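You operate a simulated robot arm through the tools that you are given. There is no shell and no other tool. Be economical: measure what you need, move in short steps, check, and stop when the job is done.

The job below is to be done with a simulated robot arm. You get a single attempt, and the scene is never put back.

Task
Brush grease from the pot onto the leather pad.
Fine: lay the pot's lid on the table top before the jars; put the brush back and the lid on the pot again. A coat counts when it lies all over at full strength: go over it till it gets no stronger.

The check looks at the end state, three seconds after you hand in, the way a careful person would. Anything else that was tipped, shoved, dropped, spilled or broken makes it a failure. Lids that push on must go on centred and level and be pressed home; caps that screw on are set level and turned clockwise until they are tight.

Robot
A 6-joint arm with a two-finger gripper on a trunk, on a base that drives. Base frame: it is fixed to the floor where the robot stands at the start and does not move with it; the origin is under the middle of the robot, x ahead of it, y to its left, z up. Lengths are in mm, angles in degrees, forces in N, time in s.
It reaches about 1298 mm from its shoulder. Its first joint turns from -149.0 to 149.0 degrees. Places, roughly: pot [500, -1000, 750]; pot lid (8x8x5 cm) [600, -1100, 900]; top of the jar table [700, -600, 700]. Payload 1.57 kg.
The tool frame sits at the grasp point between the pads (the TCP): z along the fingers, y along the line on which they close. The tips reach 21 mm beyond it. The gripper opens to 70 mm. The gripper's body begins 50 mm behind the TCP.
Orientation is told as [roll, pitch, yaw] about the base's x, y, z axes, in that order, counted from this pose: with the fingers straight down and closing along the base's y, the tool's x points along the base's -x, its y along +y and its z along -z.

Tools
- The arm moves only by the tool apply_moves. Its argument "motion" is a list of rows, each an object of numbers (a shift or turn left out is 0, a gripper value left out holds the last): "dx", "dy", "dz": the shift along the base's x, y, z in units of 400 mm (1.0 is 400 mm); "ax", "ay", "az": the turn, a rotation vector about the base's x, y, z in units of 180 degrees (1.0 is 180 degrees). In form: [{"dx": .., "dy": .., "dz": .., "ax": .., "ay": .., "az": ..}, ...]. A call has 1 to 8 rows; each row is the pose to reach, as a shift and turn from the pose commanded when the call began. "grip" is the finger opening in mm, from 0 to 70, set as the call begins (left out, the last holds). A call with a number of a shift or a turn outside -1 to 1 is refused whole. Rows are played at 5 a second. More than 50 mm and 8.6 degrees between two rows, or a gripper value outside its range, and nothing of the call is played. Where a pose cannot be reached the arm comes as near as it can. A force on the tool above 40 N (or 10 N above the force at the start of the call, whichever is more), or a blocked arm, ends the call early, and 0.2 s more pass. The fingers move at their own pace and stop on an object; they squeeze with about 30 N. The grip force told is the motor's: it shows also when the fingers shut on nothing. Time passes only in rows, and 0.2 s behind the last, so rows that repeat a pose let the fingers close. The reply holds the time, the measured pose of the TCP, the force on the tool along the base axes, the opening and the grip force, in the units named above and with some noise, with the torque about the TCP (base axes, N m) and any sound that the robot's microphone picked up.
- Cameras (640 x 400 px; columns grow to the right, rows downward): "scene" is now at [14.2, 123, 1891.9]; the picture's right is [-0.59, -0.81, 0.00], its down [-0.68, 0.49, -0.54] and it looks along [0.44, -0.32, -0.84] (base axes); focal length 251 px, centre (320, 200). "wrist" rides on the gripper at [79, 4, -81] in the tool frame; the picture's right is [-0.05, 1.00, 0.00], its down [-0.67, -0.04, -0.74] and it looks along [-0.74, -0.04, 0.67] (tool axes); focal length 256 px, centre (320, 200). There is no depth. A picture from a camera that has moved, and an enlarged one, comes with that camera's place and axes in the base frame and with its lens. The place of the scene camera against the robot may be out by one fixed shift of up to 18 mm in any direction.
- camera(camera): a new picture of that camera. No time passes.
- slide_trunk(by): slides the trunk up (or, below 0, down) by that many mm; the arm and the scene camera ride with it, the base frame stays. It gives what a move gives, with no picture.
- drive_base(legs): drives the robot by 1 to 6 legs, each [ahead, turn to the left] in mm and degrees, along the robot's own axes; the way and the turn of a leg run together, so that a leg with both is an arc; at most 1500 mm and 180 degrees a leg. The arm and the cameras ride along, it lands a little off, and it stops where it bumps. It gives what a move gives.
- aim_head(pan, tilt): turns the head with the scene camera to pan (to the left, within 155 degrees either way) and tilt (down, from -29 to 69), counted from straight ahead of the robot. It gives what a move gives.
- enlarge(camera, box): a new picture of the part [left, top, right, bottom] of that camera's present view, enlarged. No time passes.
- job_done(): hands the job in; it is judged then, once.

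Work in short steps. Places have to be worked out from the pictures, the camera data and where the tool is seen: move nearer, look again, correct. Check each grasp and each placing, and mend what went wrong. You have 120 turns and 98 pictures in all, those below and enlarged ones among them. Open the gripper and draw the arm clear of the work before you hand the job in, unless the task says otherwise; then end with one line.

The tools are called as a command line: name --argument value ..., lists and objects as JSON in quotes. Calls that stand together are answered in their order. apply_moves: Moves the arm, as the interface text tells. Its arguments: {"type":"object","properties":{"motion":{"type":"array","items":{"type":"object","properties":{"dx":{"type":"number"},"dy":{"type":"number"},"dz":{"type":"number"},"ax":{"type":"number"},"ay":{"type":"number"},"az":{"type":"number"}}}},"grip":{"type":"number"}},"required":["motion"]} The other tools are called the same way: slide_trunk (by) slides the trunk up or down; drive_base (legs) drives the base; aim_head (pan, tilt) turns the head that bears the scene camera; camera (camera) takes a picture; enlarge (camera, box) takes an enlarged picture of a part of a camera's view; job_done () hands the job in.

At the start:

```text
time: 0.0
ee_pos: [247.3, -642.7, 1229.1]
tool_rot: [0.0, 0.0, 0.7]
ft_force: [-1.3, 0.6, -0.3]
torque: [-0.03, -0.02, -0.02]
gripper_width: 69.9
grasp_force: 0.1
trunk travel left (down, up): [-911.0, 59.0]
robot x, y, heading: [1.9, -3.0, 0.1]
head pan, tilt: [-35.9, 57.1]
```

scene: 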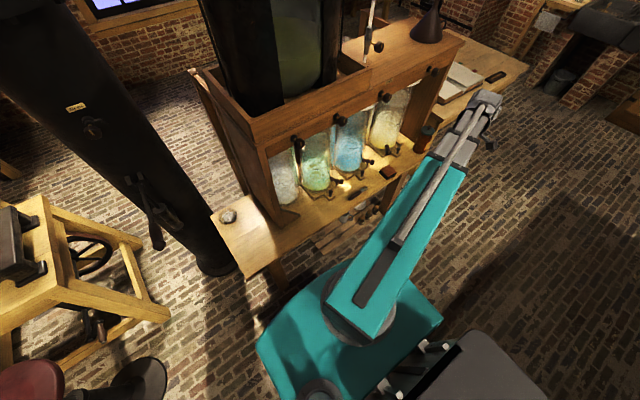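
wrist: 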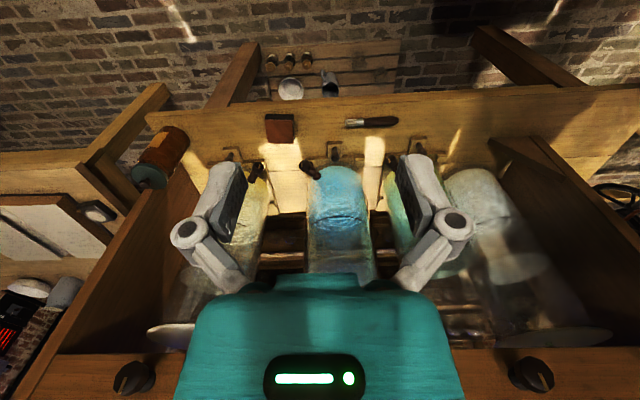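

The wrist view shows a table with jars, a dark red pad, a brush, and a copper pot with lid to one side. I enlarge both views to identify things.

enlarge --camera "scene" --box '[340, 60, 540, 210]'

enlarge --camera "wrist" --box '[100, 40, 460, 265]'

```text
2.67 times, centred on (440, 135) of scene
camera zoom: at [14.2, 123.0, 1891.9], right [-0.59, -0.81, 0.0], down [-0.68, 0.49, -0.54], along [0.44, -0.32, -0.84], focal length 669 px, centre (0, 373)
```

zoom: 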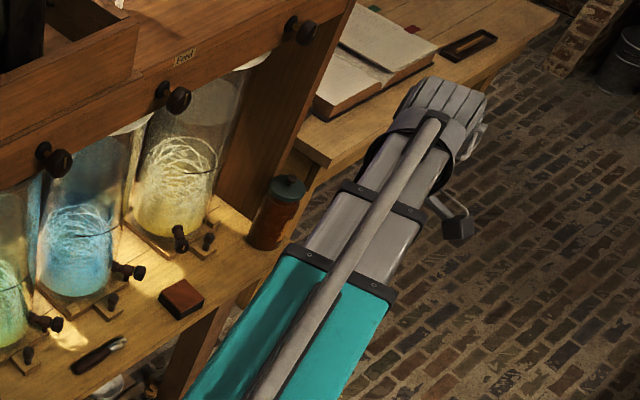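

```text
1.78 times, centred on (280, 152) of wrist
camera zoom: at [168.1, -639.3, 1310.9], right [0.04, 1.0, 0.0], down [0.67, -0.03, 0.74], along [0.74, -0.03, -0.67], focal length 455 px, centre (391, 284)
```

zoom: 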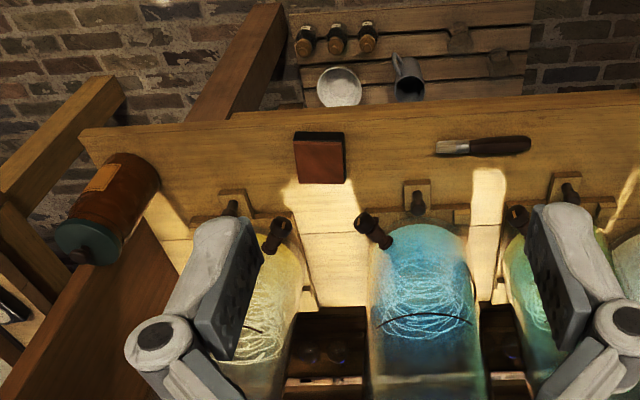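

Pot about (538,-1035), lid top near z 880; pad about (538,-760); brush about (531,-518), bristles toward -y. I move the wrist camera over toward the pot for a closer look.

apply_moves --motion '[{"dy": -0.12}, {"dy": -0.24}, {"dy": -0.36}, {"dy": -0.48}, {"dy": -0.6, "dz": -0.03}, {"dy": -0.72, "dz": -0.06}, {"dy": -0.84, "dz": -0.09}, {"dy": -0.96, "dz": -0.12}]'

camera --camera "wrist"

camera --camera "scene"

```text
time: 1.8
ee_pos: [248.3, -1029.0, 1228.8]
tool_rot: [0.1, 0.1, 0.7]
ft_force: [0.1, 0.2, -0.1]
torque: [0.0, -0.01, 0.0]
gripper_width: 69.8
grasp_force: 0.1
out of reach, approached as far as the arm can: row 3, 4, 5, 6, 7, 8
trunk travel left (down, up): [-911.0, 59.0]
robot x, y, heading: [-2.3, -6.6, -0.0]
head pan, tilt: [-35.9, 57.1]
```

```text
93 pictures are left
camera wrist: at [169.4, -1024.6, 1310.1], right [0.04, 1.0, 0.0], down [0.67, -0.03, 0.74], along [0.74, -0.03, -0.67], focal length 256 px, centre (320, 200)
```

wrist: 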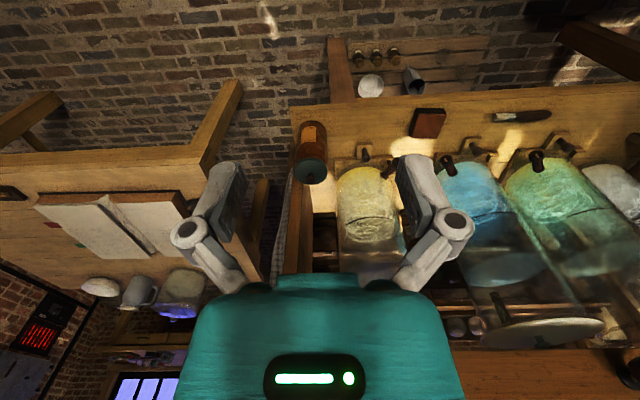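

```text
92 pictures are left
camera scene: at [14.3, 121.5, 1892.0], right [-0.59, -0.81, 0.0], down [-0.68, 0.49, -0.54], along [0.44, -0.32, -0.84], focal length 251 px, centre (320, 200)
```

scene: 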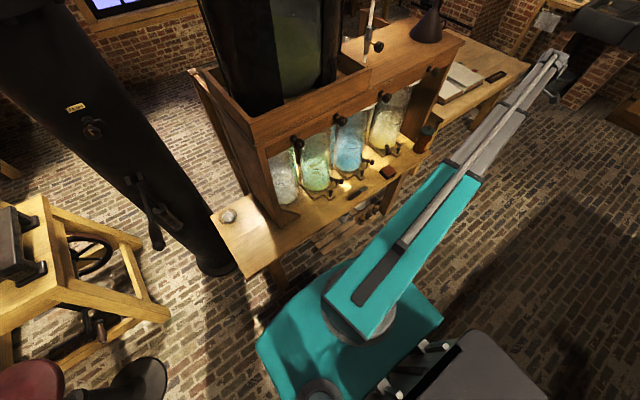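

The arm is at its reach limit; I will bring the base sideways (to about y=-750). First I check the floor to the right and behind with the head.

aim_head --pan -100 --tilt 50

camera --camera "scene"

```text
time: 3.1
ee_pos: [248.6, -1026.5, 1229.3]
tool_rot: [0.0, 0.0, 0.7]
ft_force: [0.1, 0.3, 0.1]
torque: [0.02, 0.03, -0.02]
gripper_width: 69.7
grasp_force: 0.2
trunk travel left (down, up): [-911.0, 59.0]
robot x, y, heading: [0.7, -3.3, 0.1]
head pan, tilt: [-100.0, 50.0]
```

```text
91 pictures are left
camera scene: at [-55.7, 88.1, 1901.0], right [-0.98, 0.17, 0.0], down [0.13, 0.75, -0.64], along [-0.11, -0.63, -0.77], focal length 251 px, centre (320, 200)
```

scene: 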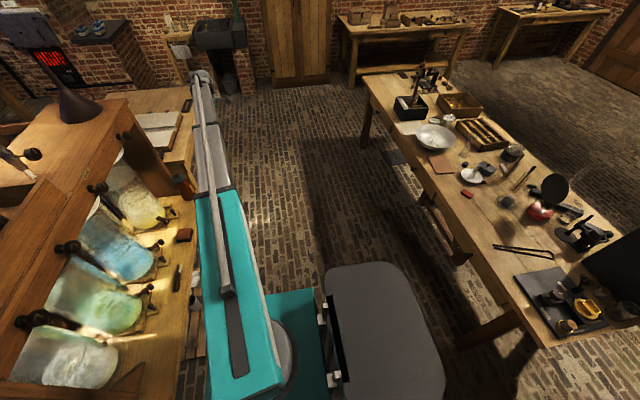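

The aisle is about 1.3 m wide and clear, with a bench behind at x<-870. I fold the arm back, then drive the base right about 700 mm.

apply_moves --motion '[{"dy": 0.12}, {"dy": 0.24}, {"dy": 0.36}, {"dy": 0.48}, {"dy": 0.6}, {"dy": 0.72}, {"dy": 0.84}, {"dy": 0.96}]'

drive_base --legs '[[0, -90], [700, 0], [0, 90]]'

aim_head --pan -10 --tilt 50

camera --camera "scene"

```text
time: 5.0
ee_pos: [248.5, -641.9, 1230.5]
tool_rot: [0.0, 0.0, 0.6]
ft_force: [-0.3, 0.7, 0.1]
torque: [-0.01, 0.02, 0.03]
gripper_width: 69.9
grasp_force: 0.1
trunk travel left (down, up): [-911.0, 59.0]
robot x, y, heading: [0.5, -3.3, 0.3]
head pan, tilt: [-100.0, 50.0]
```

```text
time: 21.0
ee_pos: [261.3, -1334.3, 1230.1]
tool_rot: [0.0, 0.0, 1.8]
ft_force: [-0.2, 0.3, -0.1]
torque: [-0.01, 0.01, -0.01]
gripper_width: 70.0
grasp_force: 0.1
trunk travel left (down, up): [-911.0, 59.0]
robot x, y, heading: [1.5, -691.0, 0.9]
head pan, tilt: [-100.0, 50.0]
```

```text
time: 22.6
ee_pos: [261.7, -1334.9, 1229.9]
tool_rot: [-0.1, -0.1, 1.8]
ft_force: [0.2, 0.0, -0.8]
torque: [0.01, 0.0, 0.01]
gripper_width: 70.0
grasp_force: 0.0
trunk travel left (down, up): [-911.0, 59.0]
robot x, y, heading: [6.2, -692.0, 0.7]
head pan, tilt: [-10.0, 50.0]
```

```text
90 pictures are left
camera scene: at [33.1, -533.4, 1901.0], right [-0.16, -0.99, 0.0], down [-0.76, 0.12, -0.64], along [0.63, -0.1, -0.77], focal length 251 px, centre (320, 200)
```

scene: 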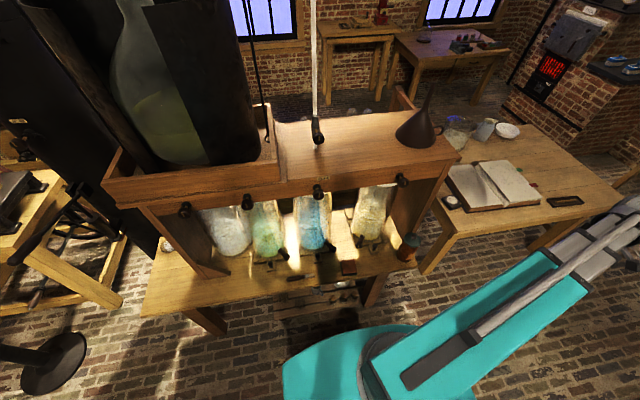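

Base is now near y=-692. I bring the gripper back to view the pot.

apply_moves --motion '[{"dy": 0.1, "dz": -0.03}, {"dy": 0.2, "dz": -0.06}, {"dy": 0.3, "dz": -0.09}, {"dy": 0.4, "dz": -0.12}, {"dy": 0.5, "dz": -0.18}, {"dy": 0.6, "dz": -0.24}, {"dy": 0.7, "dz": -0.3}, {"dy": 0.76, "dz": -0.36}]'

camera --camera "wrist"

enlarge --camera "scene" --box '[240, 170, 480, 320]'

```text
time: 24.4
ee_pos: [305.3, -1105.1, 1229.3]
tool_rot: [0.1, 0.0, 1.7]
ft_force: [0.1, -1.0, -0.1]
torque: [0.01, 0.0, 0.02]
gripper_width: 69.9
grasp_force: 0.1
out of reach, approached as far as the arm can: row 1, 2, 3, 4, 5, 6, 7, 8
trunk travel left (down, up): [-911.0, 59.0]
robot x, y, heading: [1.4, -688.5, 0.8]
head pan, tilt: [-10.0, 50.0]
```

```text
89 pictures are left
camera wrist: at [226.0, -1102.5, 1311.0], right [0.02, 1.0, 0.0], down [0.67, -0.02, 0.74], along [0.74, -0.02, -0.67], focal length 256 px, centre (320, 200)
```

wrist: 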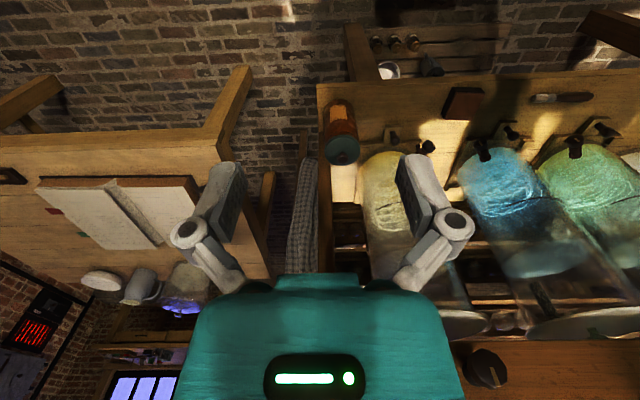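

```text
2.67 times, centred on (360, 245) of scene
camera zoom: at [32.5, -533.7, 1901.0], right [-0.16, -0.99, 0.0], down [-0.76, 0.12, -0.64], along [0.63, -0.1, -0.77], focal length 669 px, centre (213, 80)
```

zoom: 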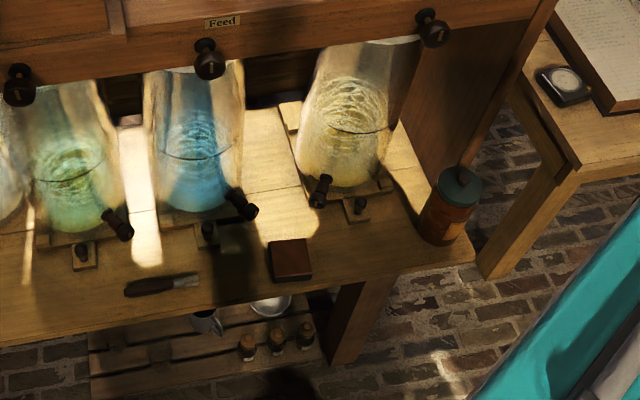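

The arm bottoms out at this trunk height. The gripper is clear of the table (x≈305), so I lower the trunk by 300 mm.

slide_trunk --by -300

camera --camera "wrist"

```text
time: 27.4
ee_pos: [305.8, -1104.4, 929.8]
tool_rot: [0.0, 0.1, 1.9]
ft_force: [-0.9, 0.4, 0.1]
torque: [0.02, 0.01, -0.01]
gripper_width: 69.7
grasp_force: 0.1
trunk travel left (down, up): [-611.0, 359.0]
robot x, y, heading: [2.8, -686.8, 0.8]
head pan, tilt: [-10.0, 50.0]
```

```text
87 pictures are left
camera wrist: at [226.2, -1102.3, 1011.0], right [0.02, 1.0, 0.0], down [0.67, -0.02, 0.74], along [0.74, -0.02, -0.67], focal length 256 px, centre (320, 200)
```

wrist: 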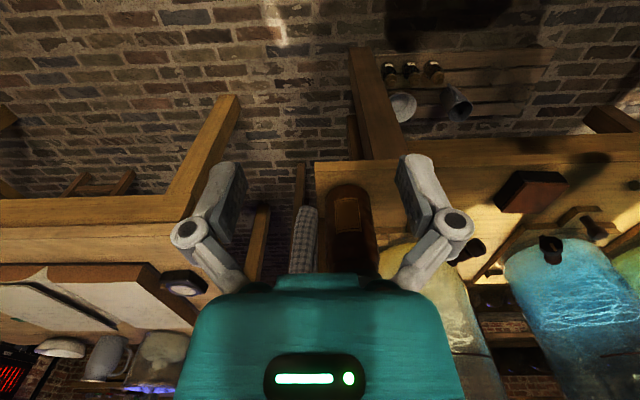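

I look at the pot with the scene camera now that it is lower and closer.

aim_head --pan -35 --tilt 52

camera --camera "scene"

```text
time: 28.3
ee_pos: [305.1, -1104.8, 928.5]
tool_rot: [0.1, 0.1, 1.8]
ft_force: [-0.4, -0.3, 0.2]
torque: [0.01, -0.02, 0.02]
gripper_width: 70.1
grasp_force: 0.0
trunk travel left (down, up): [-611.0, 359.0]
robot x, y, heading: [-0.0, -688.1, 0.7]
head pan, tilt: [-35.0, 52.0]
```

```text
86 pictures are left
camera scene: at [19.2, -563.1, 1598.3], right [-0.56, -0.83, 0.0], down [-0.65, 0.44, -0.62], along [0.51, -0.35, -0.79], focal length 251 px, centre (320, 200)
```

scene: 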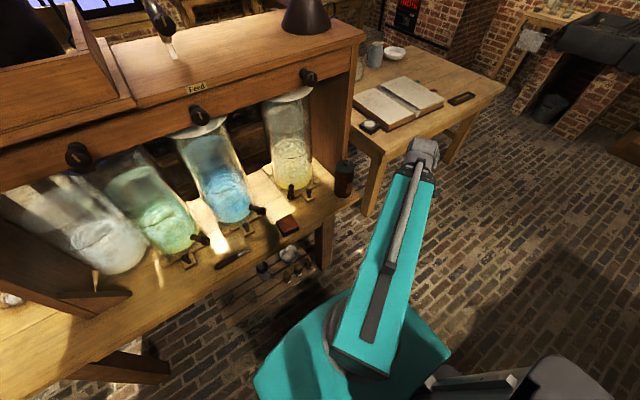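

enlarge --camera "scene" --box '[200, 140, 392, 260]'

```text
3.33 times, centred on (296, 200) of scene
camera zoom: at [19.2, -563.1, 1598.3], right [-0.56, -0.83, 0.0], down [-0.65, 0.44, -0.62], along [0.51, -0.35, -0.79], focal length 836 px, centre (400, 200)
```

zoom: 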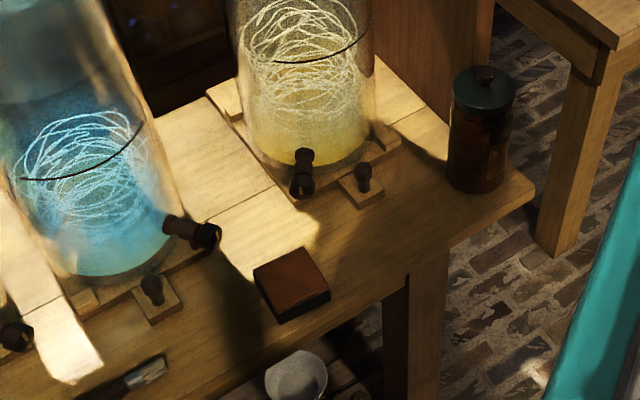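

Pot is at the table's front right corner near (563,-1062) with a knobbed green lid around z 880. I raise the gripper to see the lid centred in the wrist view.

apply_moves --motion '[{"dz": 0.1, "dy": 0.04}, {"dz": 0.2, "dy": 0.08}, {"dz": 0.3, "dy": 0.12}, {"dz": 0.4, "dy": 0.12}, {"dz": 0.5, "dy": 0.12}]'

camera --camera "wrist"

```text
time: 29.5
ee_pos: [326.1, -1090.2, 930.8]
tool_rot: [0.1, 0.0, 1.8]
ft_force: [0.7, 0.8, -0.1]
torque: [0.02, -0.01, 0.0]
gripper_width: 70.2
grasp_force: 0.0
out of reach, approached as far as the arm can: row 1, 2, 3, 4, 5
trunk travel left (down, up): [-611.0, 359.0]
robot x, y, heading: [3.7, -689.1, 0.8]
head pan, tilt: [-35.0, 52.0]
```

```text
84 pictures are left
camera wrist: at [247.7, -1088.4, 1011.0], right [0.02, 1.0, 0.0], down [0.67, -0.02, 0.74], along [0.74, -0.02, -0.67], focal length 256 px, centre (320, 200)
```

wrist: 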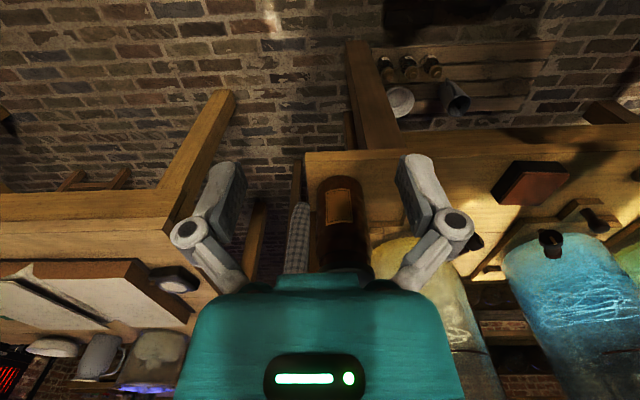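

Vertical motion is being refused oddly; I probe with a single small lift and see.

apply_moves --motion '[{"dz": 0.1}]'

apply_moves --motion '[{"dx": -0.1}]'

apply_moves --motion '[{"dz": -0.1}]'

```text
time: 29.9
ee_pos: [326.4, -1090.9, 929.5]
tool_rot: [0.1, 0.0, 1.8]
ft_force: [0.1, -0.2, -0.7]
torque: [-0.03, 0.01, 0.0]
gripper_width: 70.0
grasp_force: 0.1
out of reach, approached as far as the arm can: row 1
trunk travel left (down, up): [-611.0, 359.0]
robot x, y, heading: [0.6, -688.6, 0.6]
head pan, tilt: [-35.0, 52.0]
```

```text
time: 30.3
ee_pos: [295.8, -1109.1, 930.5]
tool_rot: [0.4, 0.1, 1.8]
ft_force: [0.0, -0.2, 0.0]
torque: [0.01, 0.02, 0.0]
gripper_width: 70.1
grasp_force: 0.2
out of reach, approached as far as the arm can: row 1
trunk travel left (down, up): [-611.0, 359.0]
robot x, y, heading: [-1.2, -691.2, 0.8]
head pan, tilt: [-35.0, 52.0]
```

```text
time: 30.7
ee_pos: [296.1, -1109.8, 929.1]
tool_rot: [0.1, 0.0, 1.7]
ft_force: [0.1, -0.3, -0.3]
torque: [0.0, 0.01, 0.0]
gripper_width: 70.2
grasp_force: 0.0
out of reach, approached as far as the arm can: row 1
trunk travel left (down, up): [-611.0, 359.0]
robot x, y, heading: [2.2, -686.2, 0.5]
head pan, tilt: [-35.0, 52.0]
```

The arm is cylindrical: height comes only from the trunk, and minimum radius is about 515 mm. I back the base 160 mm for room, and raise the trunk 200 mm to view the lid.

drive_base --legs '[[-160, 0]]'

slide_trunk --by 200

apply_moves --motion '[{"dx": 0.1, "dy": 0.04}, {"dx": 0.2, "dy": 0.08}, {"dx": 0.3, "dy": 0.12}, {"dx": 0.4, "dy": 0.15}]'

camera --camera "wrist"

```text
time: 32.4
ee_pos: [131.6, -1112.9, 929.4]
tool_rot: [0.1, 0.1, 1.8]
ft_force: [0.0, -0.7, -0.4]
torque: [0.01, -0.02, -0.04]
gripper_width: 70.0
grasp_force: 0.1
trunk travel left (down, up): [-611.0, 359.0]
robot x, y, heading: [-164.8, -695.8, 0.7]
head pan, tilt: [-35.0, 52.0]
```

```text
time: 34.5
ee_pos: [131.9, -1111.1, 1129.7]
tool_rot: [0.1, 0.0, 1.9]
ft_force: [-0.1, -0.2, 0.3]
torque: [0.03, -0.02, 0.01]
gripper_width: 70.3
grasp_force: 0.0
trunk travel left (down, up): [-811.0, 159.0]
robot x, y, heading: [-164.5, -688.8, 0.6]
head pan, tilt: [-35.0, 52.0]
```

```text
time: 35.5
ee_pos: [292.0, -1050.6, 1129.5]
tool_rot: [0.1, 0.1, 1.8]
ft_force: [0.2, 0.5, -0.6]
torque: [0.01, 0.03, 0.01]
gripper_width: 70.0
grasp_force: 0.1
trunk travel left (down, up): [-811.0, 159.0]
robot x, y, heading: [-159.5, -689.9, 0.4]
head pan, tilt: [-35.0, 52.0]
```

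```text
83 pictures are left
camera wrist: at [213.9, -1048.3, 1210.9], right [0.02, 1.0, 0.0], down [0.67, -0.02, 0.74], along [0.74, -0.02, -0.67], focal length 256 px, centre (320, 200)
```

wrist: 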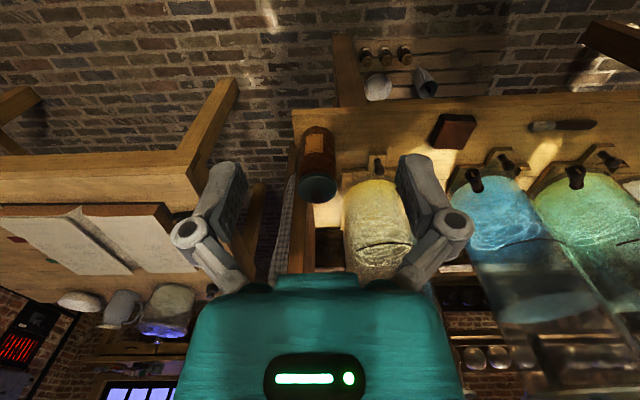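

Moves work now. I enlarge the pot.

enlarge --camera "wrist" --box '[256, 110, 400, 200]'

```text
4.44 times, centred on (328, 155) of wrist
camera zoom: at [213.9, -1048.3, 1210.9], right [0.02, 1.0, 0.0], down [0.67, -0.02, 0.74], along [0.74, -0.02, -0.67], focal length 1138 px, centre (284, 400)
```

zoom: 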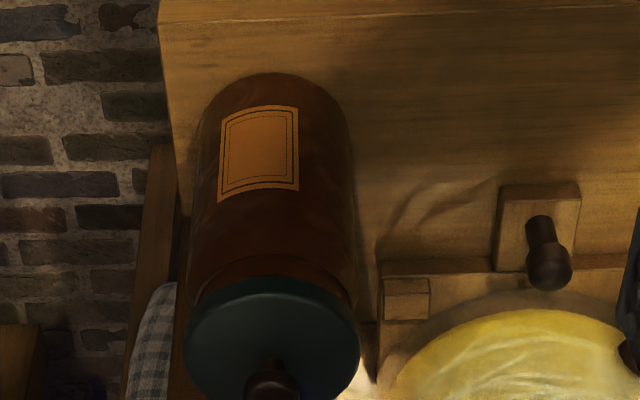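

Lid centre estimated near (569,-1063), rim top z≈857. I move part way (x≈480) and look at clearance from the rack in both views.

apply_moves --motion '[{"dx": 0.12, "dy": -0.01}, {"dx": 0.24, "dy": -0.02}, {"dx": 0.36, "dy": -0.025}, {"dx": 0.45, "dy": -0.03}]'

camera --camera "scene"

camera --camera "wrist"

```text
time: 36.5
ee_pos: [472.5, -1064.3, 1130.0]
tool_rot: [0.1, 0.1, 1.9]
ft_force: [0.3, 0.7, -0.5]
torque: [-0.01, 0.02, -0.02]
gripper_width: 69.8
grasp_force: 0.0
trunk travel left (down, up): [-811.0, 159.0]
robot x, y, heading: [-163.3, -689.6, 0.9]
head pan, tilt: [-35.0, 52.0]
```

```text
81 pictures are left
camera scene: at [-144.0, -565.3, 1798.3], right [-0.56, -0.83, 0.0], down [-0.65, 0.44, -0.62], along [0.51, -0.35, -0.79], focal length 251 px, centre (320, 200)
```

scene: 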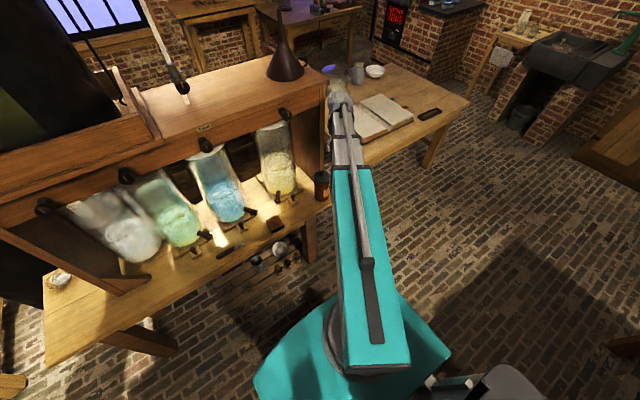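

```text
80 pictures are left
camera wrist: at [393.1, -1062.5, 1210.7], right [0.02, 1.0, 0.0], down [0.67, -0.02, 0.74], along [0.74, -0.02, -0.67], focal length 256 px, centre (320, 200)
```

wrist: 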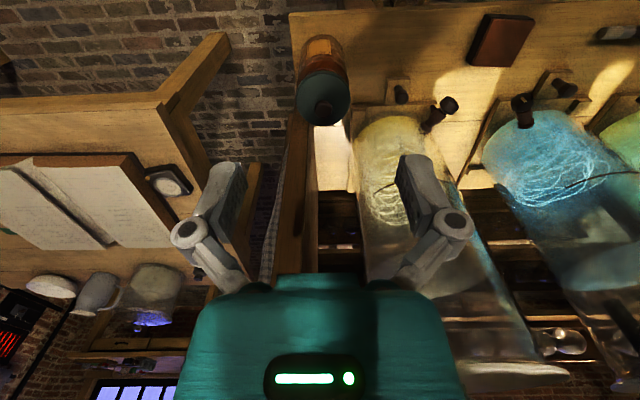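

Boom top is about 230 mm above the TCP; I lower the trunk here to TCP z≈960 to stay under the rack's rail before going over the pot.

slide_trunk --by -170

apply_moves --motion '[{"dx": 0.1}, {"dx": 0.15}]'

camera --camera "wrist"

camera --camera "scene"

```text
time: 38.5
ee_pos: [470.5, -1065.1, 959.4]
tool_rot: [0.0, 0.0, 1.8]
ft_force: [-0.3, -0.1, -0.3]
torque: [0.04, 0.01, -0.01]
gripper_width: 70.0
grasp_force: 0.0
trunk travel left (down, up): [-641.0, 329.0]
robot x, y, heading: [-163.8, -690.3, 0.4]
head pan, tilt: [-35.0, 52.0]
```

```text
time: 39.0
ee_pos: [530.4, -1064.4, 960.2]
tool_rot: [0.1, 0.0, 1.6]
ft_force: [0.5, 0.0, -0.3]
torque: [0.01, 0.0, 0.01]
gripper_width: 70.0
grasp_force: 0.0
trunk travel left (down, up): [-641.0, 329.0]
robot x, y, heading: [-162.8, -688.0, 0.8]
head pan, tilt: [-35.0, 52.0]
```

```text
79 pictures are left
camera wrist: at [452.5, -1062.5, 1040.8], right [0.02, 1.0, 0.0], down [0.67, -0.02, 0.74], along [0.74, -0.02, -0.67], focal length 256 px, centre (320, 200)
```

wrist: 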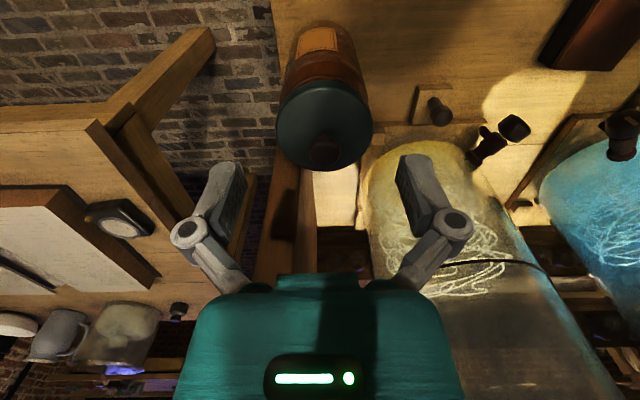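

```text
78 pictures are left
camera scene: at [-144.3, -565.3, 1628.3], right [-0.56, -0.83, 0.0], down [-0.65, 0.44, -0.62], along [0.51, -0.35, -0.79], focal length 251 px, centre (320, 200)
```

scene: 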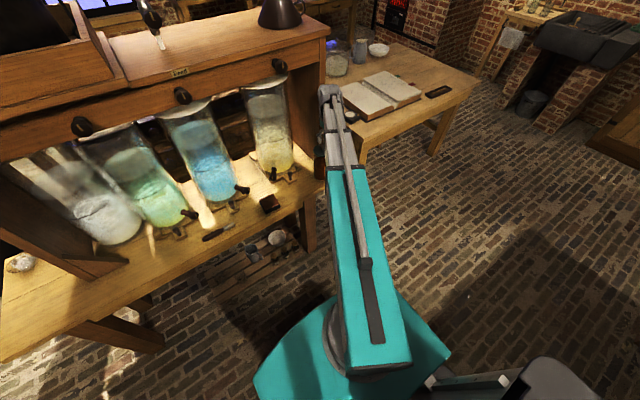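

enlarge --camera "wrist" --box '[248, 60, 408, 160]'

enlarge --camera "wrist" --box '[248, 110, 408, 210]'

```text
4.00 times, centred on (328, 110) of wrist
camera zoom: at [452.5, -1062.5, 1040.8], right [0.02, 1.0, 0.0], down [0.67, -0.02, 0.74], along [0.74, -0.02, -0.67], focal length 1024 px, centre (288, 560)
```

zoom: 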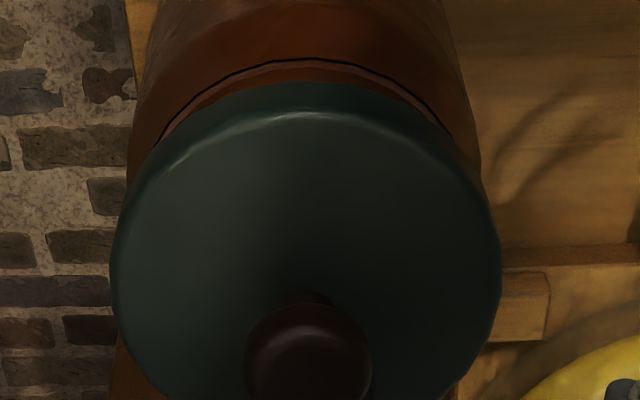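

```text
4.00 times, centred on (328, 160) of wrist
camera zoom: at [452.5, -1062.5, 1040.8], right [0.02, 1.0, 0.0], down [0.67, -0.02, 0.74], along [0.74, -0.02, -0.67], focal length 1024 px, centre (288, 360)
```

zoom: 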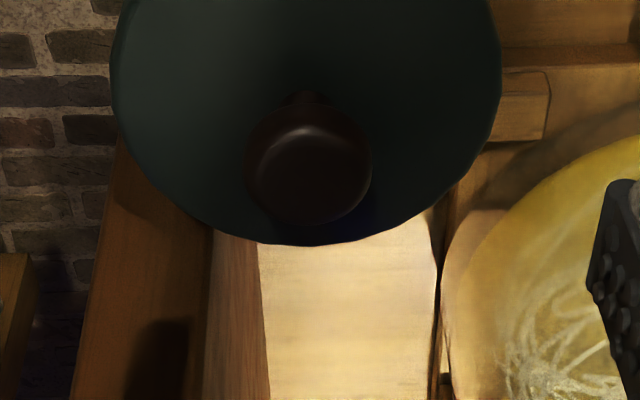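

Knob centre (569,-1062), top z≈887, lid top z≈857. I move over it and lower so TCP sits at ≈883.

apply_moves --motion '[{"dx": 0.05, "dy": 0.003}, {"dx": 0.096, "dy": 0.006}]'

slide_trunk --by -45

camera --camera "wrist"

```text
time: 39.6
ee_pos: [569.5, -1062.3, 959.0]
tool_rot: [0.0, 0.1, 1.8]
ft_force: [-0.3, 1.0, 0.4]
torque: [-0.01, 0.01, -0.03]
gripper_width: 69.9
grasp_force: 0.1
trunk travel left (down, up): [-641.0, 329.0]
robot x, y, heading: [-162.7, -691.1, 0.8]
head pan, tilt: [-35.0, 52.0]
```

```text
time: 40.5
ee_pos: [570.7, -1062.1, 915.0]
tool_rot: [0.2, 0.0, 1.8]
ft_force: [0.2, -0.1, 0.1]
torque: [0.01, 0.01, 0.01]
gripper_width: 69.7
grasp_force: 0.1
trunk travel left (down, up): [-596.0, 374.0]
robot x, y, heading: [-163.2, -690.0, 0.7]
head pan, tilt: [-35.0, 52.0]
```

```text
75 pictures are left
camera wrist: at [490.3, -1060.2, 996.0], right [0.02, 1.0, 0.0], down [0.67, -0.02, 0.74], along [0.74, -0.02, -0.67], focal length 256 px, centre (320, 200)
```

wrist: 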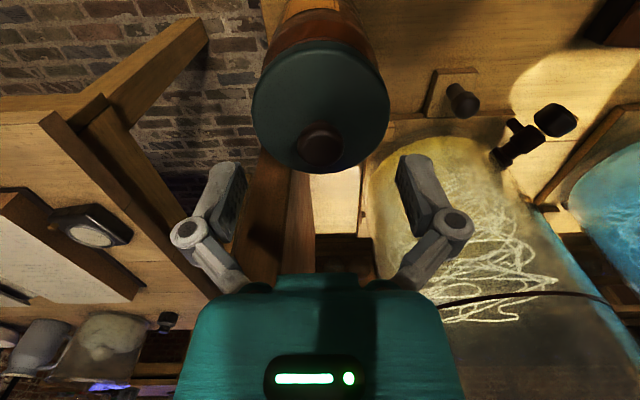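

Consistent: knob top z≈885, centred on the TCP axis. Lower 33 mm and close.

slide_trunk --by -33

apply_moves --motion '[{}, {}, {}, {}]' --grip 5

camera --camera "wrist"

```text
time: 41.3
ee_pos: [569.6, -1062.0, 883.6]
tool_rot: [0.1, 0.0, 1.9]
ft_force: [-1.0, 0.5, 0.7]
torque: [-0.02, 0.01, 0.01]
gripper_width: 69.9
grasp_force: 0.0
trunk travel left (down, up): [-563.0, 407.0]
robot x, y, heading: [-165.1, -691.1, 0.8]
head pan, tilt: [-35.0, 52.0]
```

```text
time: 42.0
ee_pos: [567.1, -1061.2, 887.2]
tool_rot: [-0.1, -0.2, 1.8]
ft_force: [4.3, 1.9, 60.0]
torque: [0.08, -0.05, -0.05]
gripper_width: 48.0
grasp_force: 29.8
trunk travel left (down, up): [-563.0, 407.0]
robot x, y, heading: [-164.0, -690.5, 0.7]
head pan, tilt: [-35.0, 52.0]
stopped in row 3: the force on the tool passed its limit at 52 N (the readings are from after the stop); the commanded pose is now the measured one
```

```text
74 pictures are left
camera wrist: at [488.1, -1058.6, 967.3], right [0.02, 1.0, 0.0], down [0.66, -0.01, 0.75], along [0.75, -0.02, -0.66], focal length 256 px, centre (320, 200)
```

wrist: 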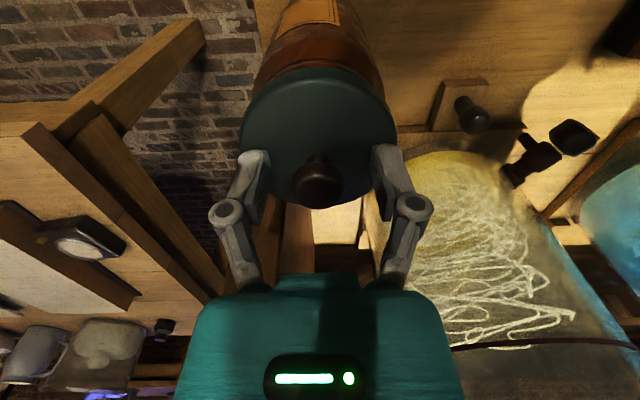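

The fingertips swing down while closing and press on the lid top. I raise the trunk 8 mm, reopen slightly, then close again.

apply_moves --motion '[{}, {}]' --grip 60

slide_trunk --by 9

camera --camera "wrist"

```text
time: 42.5
ee_pos: [570.5, -1062.0, 882.3]
tool_rot: [-0.1, -0.1, 1.8]
ft_force: [2.1, 0.4, 16.7]
torque: [-0.04, -0.03, -0.01]
gripper_width: 59.6
grasp_force: 12.2
trunk travel left (down, up): [-563.0, 407.0]
robot x, y, heading: [-161.7, -691.1, 0.8]
head pan, tilt: [-35.0, 52.0]
```

```text
time: 43.1
ee_pos: [570.2, -1062.5, 890.7]
tool_rot: [0.0, 0.0, 1.8]
ft_force: [-0.3, 0.1, 0.6]
torque: [-0.02, 0.0, 0.0]
gripper_width: 60.0
grasp_force: 0.0
trunk travel left (down, up): [-572.0, 398.0]
robot x, y, heading: [-162.5, -691.8, 0.8]
head pan, tilt: [-35.0, 52.0]
```

```text
73 pictures are left
camera wrist: at [491.1, -1060.5, 971.8], right [0.02, 1.0, 0.0], down [0.67, -0.02, 0.75], along [0.75, -0.02, -0.67], focal length 256 px, centre (320, 200)
```

wrist: 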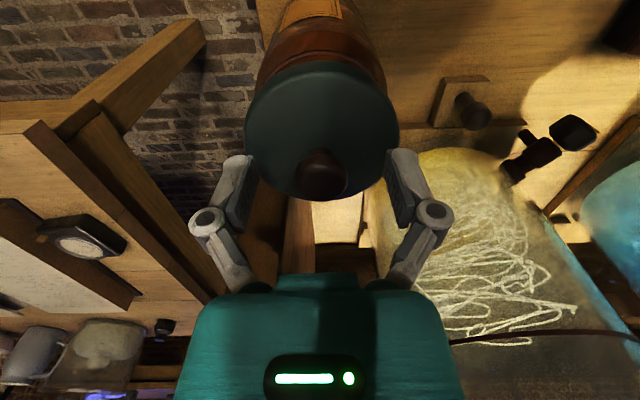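

Free again. Lid top is probably ~866; I raise 3 mm more, shift 4 mm toward -x and close on the knob.

slide_trunk --by 3

apply_moves --motion '[{"dx": -0.01}, {"dx": -0.01}, {"dx": -0.01}, {"dx": -0.01}, {"dx": -0.01}]' --grip 5

camera --camera "wrist"

```text
time: 43.6
ee_pos: [569.7, -1062.6, 893.7]
tool_rot: [0.0, 0.0, 1.8]
ft_force: [-0.4, 0.0, 0.5]
torque: [0.03, -0.03, -0.02]
gripper_width: 60.2
grasp_force: 0.1
trunk travel left (down, up): [-575.0, 395.0]
robot x, y, heading: [-159.5, -691.3, 0.9]
head pan, tilt: [-35.0, 52.0]
```

```text
time: 44.9
ee_pos: [565.5, -1062.7, 894.0]
tool_rot: [0.0, -0.1, 1.8]
ft_force: [-0.5, 0.2, 4.7]
torque: [0.01, -0.04, 0.02]
gripper_width: 22.7
grasp_force: 30.2
trunk travel left (down, up): [-575.0, 395.0]
robot x, y, heading: [-160.1, -692.8, 0.7]
head pan, tilt: [-35.0, 52.0]
```

```text
72 pictures are left
camera wrist: at [486.7, -1060.4, 975.1], right [0.02, 1.0, 0.0], down [0.67, -0.01, 0.75], along [0.75, -0.02, -0.67], focal length 256 px, centre (320, 200)
```

wrist: 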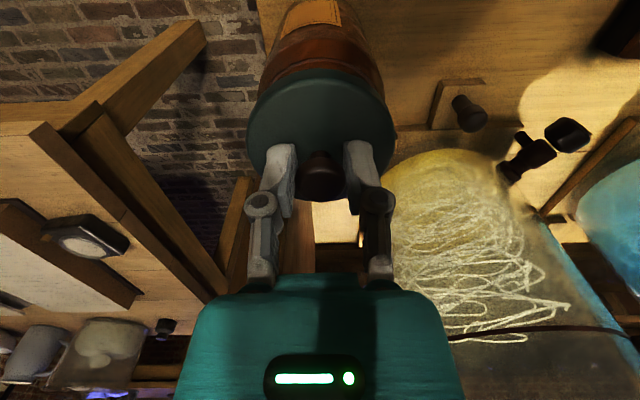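

Gripped on the knob (22.7 mm). I lift 6 mm and see whether the lid pulls off or is screwed.

slide_trunk --by 6

camera --camera "wrist"

```text
time: 45.4
ee_pos: [567.4, -1063.3, 900.0]
tool_rot: [0.0, 0.0, 1.8]
ft_force: [-0.1, -0.6, -0.2]
torque: [0.04, -0.01, 0.02]
gripper_width: 22.5
grasp_force: 30.6
trunk travel left (down, up): [-581.0, 389.0]
robot x, y, heading: [-160.8, -690.5, 0.7]
head pan, tilt: [-35.0, 52.0]
```

```text
71 pictures are left
camera wrist: at [487.0, -1060.7, 980.7], right [0.02, 1.0, 0.0], down [0.67, -0.02, 0.75], along [0.75, -0.02, -0.67], focal length 256 px, centre (320, 200)
```

wrist: 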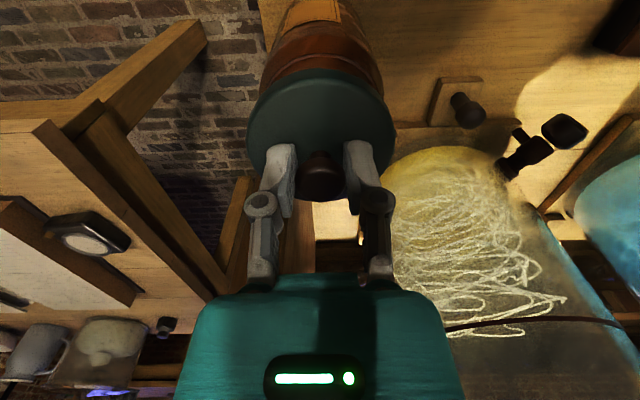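

The lid follows with no pull. I lift 44 mm more and check.

slide_trunk --by 54

camera --camera "wrist"

```text
time: 46.4
ee_pos: [566.3, -1063.6, 953.5]
tool_rot: [0.0, -0.1, 1.8]
ft_force: [0.2, -0.5, -0.2]
torque: [-0.02, 0.03, -0.02]
gripper_width: 4.7
grasp_force: 0.1
trunk travel left (down, up): [-635.0, 335.0]
robot x, y, heading: [-160.8, -690.7, 0.8]
head pan, tilt: [-35.0, 52.0]
```

```text
70 pictures are left
camera wrist: at [487.0, -1060.6, 1034.8], right [0.02, 1.0, 0.0], down [0.67, -0.02, 0.75], along [0.75, -0.02, -0.67], focal length 256 px, centre (320, 200)
```

wrist: 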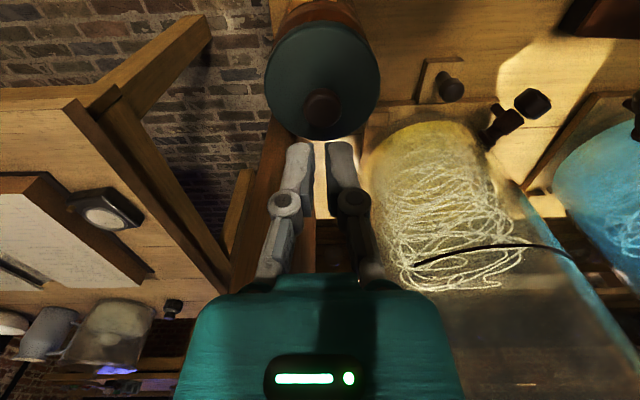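

The knob slipped out of the grip; lid still on. I look at the knob shape closely before regripping.

enlarge --camera "wrist" --box '[264, 60, 392, 140]'

enlarge --camera "scene" --box '[280, 80, 376, 200]'

```text
5.00 times, centred on (328, 100) of wrist
camera zoom: at [487.0, -1060.6, 1034.8], right [0.02, 1.0, 0.0], down [0.67, -0.02, 0.75], along [0.75, -0.02, -0.67], focal length 1280 px, centre (280, 700)
```

zoom: 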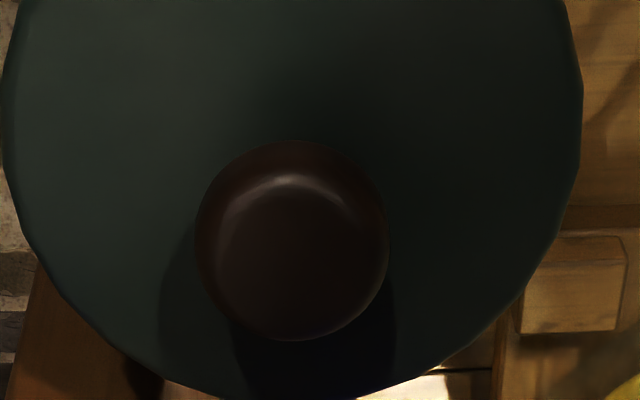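

```text
3.33 times, centred on (328, 140) of scene
camera zoom: at [-144.6, -565.3, 1622.3], right [-0.56, -0.83, 0.0], down [-0.65, 0.44, -0.62], along [0.51, -0.35, -0.79], focal length 836 px, centre (293, 400)
```

zoom: 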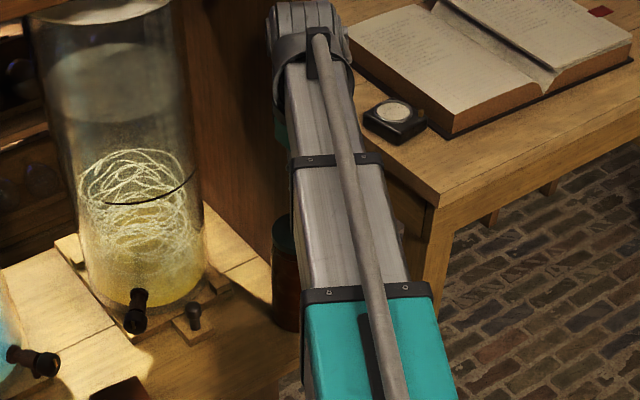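

Knob's widest part is ~z 888 at x≈563, lid top ~865. I regrip lower (TCP ≈890) and twist counter-clockwise to test for a thread.

apply_moves --motion '[{"dx": -0.006}, {"dx": -0.006}, {"dx": -0.006}]' --grip 45

slide_trunk --by -63

apply_moves --motion '[{}, {}, {}, {}]' --grip 5

```text
time: 47.1
ee_pos: [564.2, -1063.2, 954.2]
tool_rot: [0.0, 0.0, 1.7]
ft_force: [-0.7, -0.8, 0.4]
torque: [-0.01, -0.01, 0.01]
gripper_width: 44.7
grasp_force: 0.1
trunk travel left (down, up): [-635.0, 335.0]
robot x, y, heading: [-160.6, -688.0, 0.7]
head pan, tilt: [-35.0, 52.0]
```

```text
time: 48.2
ee_pos: [563.7, -1062.4, 891.8]
tool_rot: [0.1, 0.0, 1.9]
ft_force: [-0.2, 1.3, -0.2]
torque: [0.0, -0.02, 0.02]
gripper_width: 45.1
grasp_force: 0.1
trunk travel left (down, up): [-572.0, 398.0]
robot x, y, heading: [-165.5, -690.4, 0.6]
head pan, tilt: [-35.0, 52.0]
```

```text
time: 49.2
ee_pos: [562.8, -1062.5, 889.6]
tool_rot: [0.1, -0.2, 1.8]
ft_force: [1.7, -0.2, 4.0]
torque: [-0.02, 0.0, 0.01]
gripper_width: 22.1
grasp_force: 30.0
trunk travel left (down, up): [-572.0, 398.0]
robot x, y, heading: [-161.5, -688.7, 0.6]
head pan, tilt: [-35.0, 52.0]
```

Gripped at 22.1 mm. Twist counter-clockwise by 40° and watch torque.

apply_moves --motion '[{"az": 0.04}, {"az": 0.08}, {"az": 0.12}, {"az": 0.16}, {"az": 0.2}]'

camera --camera "wrist"

```text
time: 50.4
ee_pos: [563.8, -1061.7, 890.2]
tool_rot: [0.0, 0.0, 38.0]
ft_force: [1.4, -0.8, 3.7]
torque: [0.03, -0.05, -0.06]
gripper_width: 22.3
grasp_force: 30.0
trunk travel left (down, up): [-572.0, 398.0]
robot x, y, heading: [-162.4, -690.3, 0.7]
head pan, tilt: [-35.0, 52.0]
```

```text
67 pictures are left
camera wrist: at [499.3, -1108.2, 971.9], right [-0.57, 0.82, 0.0], down [0.55, 0.38, 0.75], along [0.61, 0.43, -0.67], focal length 256 px, centre (320, 200)
```

wrist: 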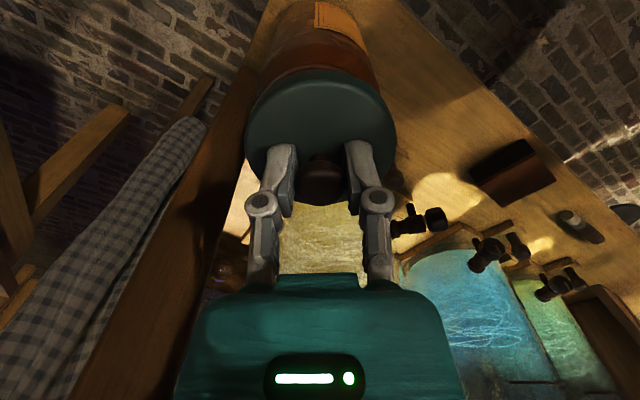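

enlarge --camera "wrist" --box '[224, 0, 416, 120]'

```text
3.33 times, centred on (320, 60) of wrist
camera zoom: at [499.3, -1108.2, 971.9], right [-0.57, 0.82, 0.0], down [0.55, 0.38, 0.75], along [0.61, 0.43, -0.67], focal length 853 px, centre (320, 667)
```

zoom: 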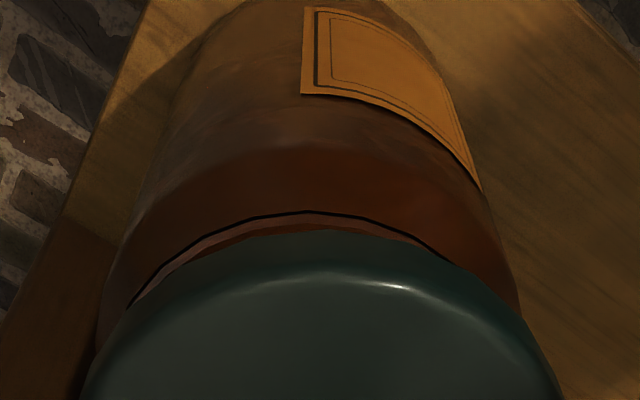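

The lid turns easily with the pot still (label stayed put). I try a small lift now with the lower grip.

slide_trunk --by 4

enlarge --camera "wrist" --box '[224, 60, 416, 180]'

```text
time: 50.9
ee_pos: [563.5, -1062.4, 894.1]
tool_rot: [0.0, 0.0, 37.7]
ft_force: [0.4, 0.3, -0.7]
torque: [-0.01, 0.02, -0.02]
gripper_width: 22.5
grasp_force: 29.8
trunk travel left (down, up): [-576.0, 394.0]
robot x, y, heading: [-162.6, -690.4, 0.7]
head pan, tilt: [-35.0, 52.0]
```

```text
3.33 times, centred on (320, 120) of wrist
camera zoom: at [499.1, -1108.1, 975.8], right [-0.57, 0.82, 0.0], down [0.55, 0.38, 0.75], along [0.61, 0.43, -0.67], focal length 853 px, centre (320, 467)
```

zoom: 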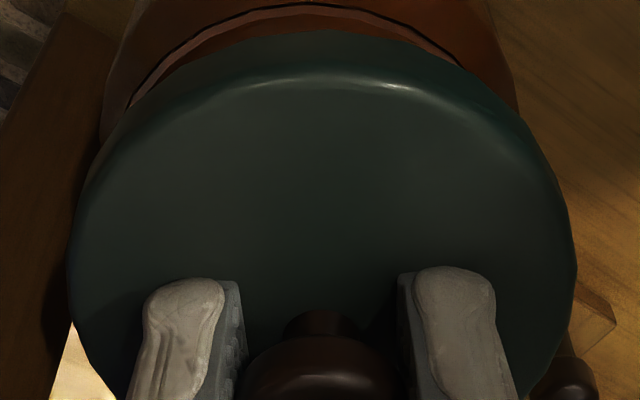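

The lid keeps its place relative to the fingers while its gap to the pot grew, so it is lifting. I lift 6 mm more and check.

slide_trunk --by 8

enlarge --camera "wrist" --box '[224, 40, 416, 160]'

```text
time: 51.5
ee_pos: [563.9, -1063.4, 901.6]
tool_rot: [0.0, 0.1, 37.9]
ft_force: [-0.6, 0.9, -0.4]
torque: [0.03, -0.01, 0.01]
gripper_width: 22.7
grasp_force: 30.1
trunk travel left (down, up): [-584.0, 386.0]
robot x, y, heading: [-166.9, -693.1, 0.8]
head pan, tilt: [-35.0, 52.0]
```

```text
3.33 times, centred on (320, 100) of wrist
camera zoom: at [499.2, -1108.0, 983.8], right [-0.57, 0.82, 0.0], down [0.55, 0.38, 0.75], along [0.61, 0.43, -0.67], focal length 853 px, centre (320, 533)
```

zoom: 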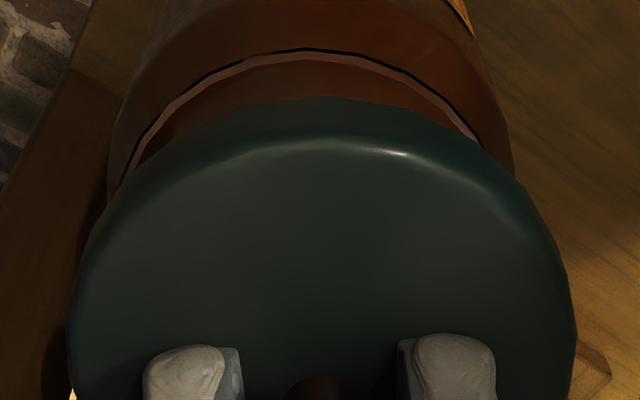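

The lid is clearly coming off (push-on). I go on in small steps, watching the grip.

slide_trunk --by 10

enlarge --camera "wrist" --box '[224, 40, 416, 160]'

```text
time: 52.1
ee_pos: [564.3, -1061.9, 912.8]
tool_rot: [0.1, 0.0, 37.7]
ft_force: [-0.1, -0.2, 0.2]
torque: [0.01, -0.01, 0.0]
gripper_width: 22.4
grasp_force: 30.4
trunk travel left (down, up): [-594.0, 376.0]
robot x, y, heading: [-166.2, -691.2, 0.7]
head pan, tilt: [-35.0, 52.0]
```

```text
3.33 times, centred on (320, 100) of wrist
camera zoom: at [499.2, -1108.0, 993.8], right [-0.57, 0.82, 0.0], down [0.55, 0.38, 0.75], along [0.61, 0.42, -0.67], focal length 853 px, centre (320, 533)
```

zoom: 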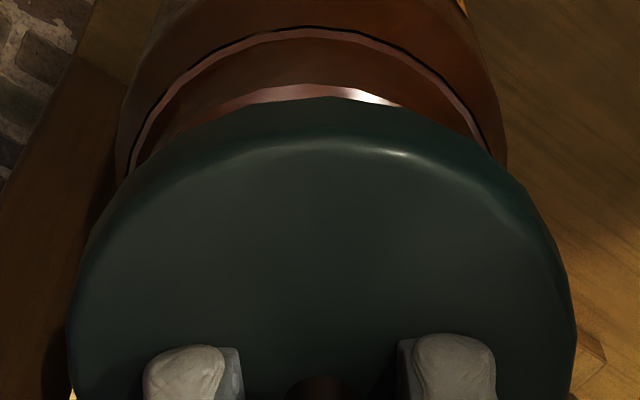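

Still held; now lift 45 mm more to clear the pot.

slide_trunk --by 15

slide_trunk --by 30

camera --camera "wrist"

```text
time: 52.7
ee_pos: [563.6, -1062.9, 927.0]
tool_rot: [0.0, 0.0, 37.8]
ft_force: [-0.7, -0.3, 0.1]
torque: [-0.02, -0.02, -0.02]
gripper_width: 22.2
grasp_force: 30.1
trunk travel left (down, up): [-609.0, 361.0]
robot x, y, heading: [-162.5, -690.1, 0.7]
head pan, tilt: [-35.0, 52.0]
```

```text
time: 53.4
ee_pos: [564.9, -1063.1, 957.4]
tool_rot: [0.0, -0.1, 37.8]
ft_force: [0.3, -0.8, -0.4]
torque: [0.01, 0.0, 0.0]
gripper_width: 22.5
grasp_force: 29.8
trunk travel left (down, up): [-639.0, 331.0]
robot x, y, heading: [-164.5, -690.3, 0.8]
head pan, tilt: [-35.0, 52.0]
```

```text
62 pictures are left
camera wrist: at [499.3, -1108.1, 1038.7], right [-0.57, 0.82, 0.0], down [0.55, 0.38, 0.75], along [0.61, 0.43, -0.67], focal length 256 px, centre (320, 200)
```

wrist: 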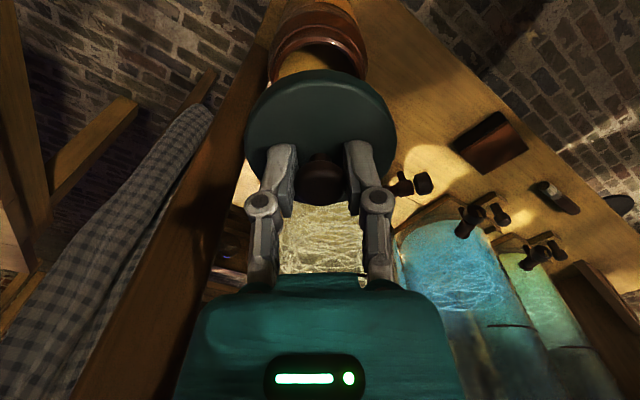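

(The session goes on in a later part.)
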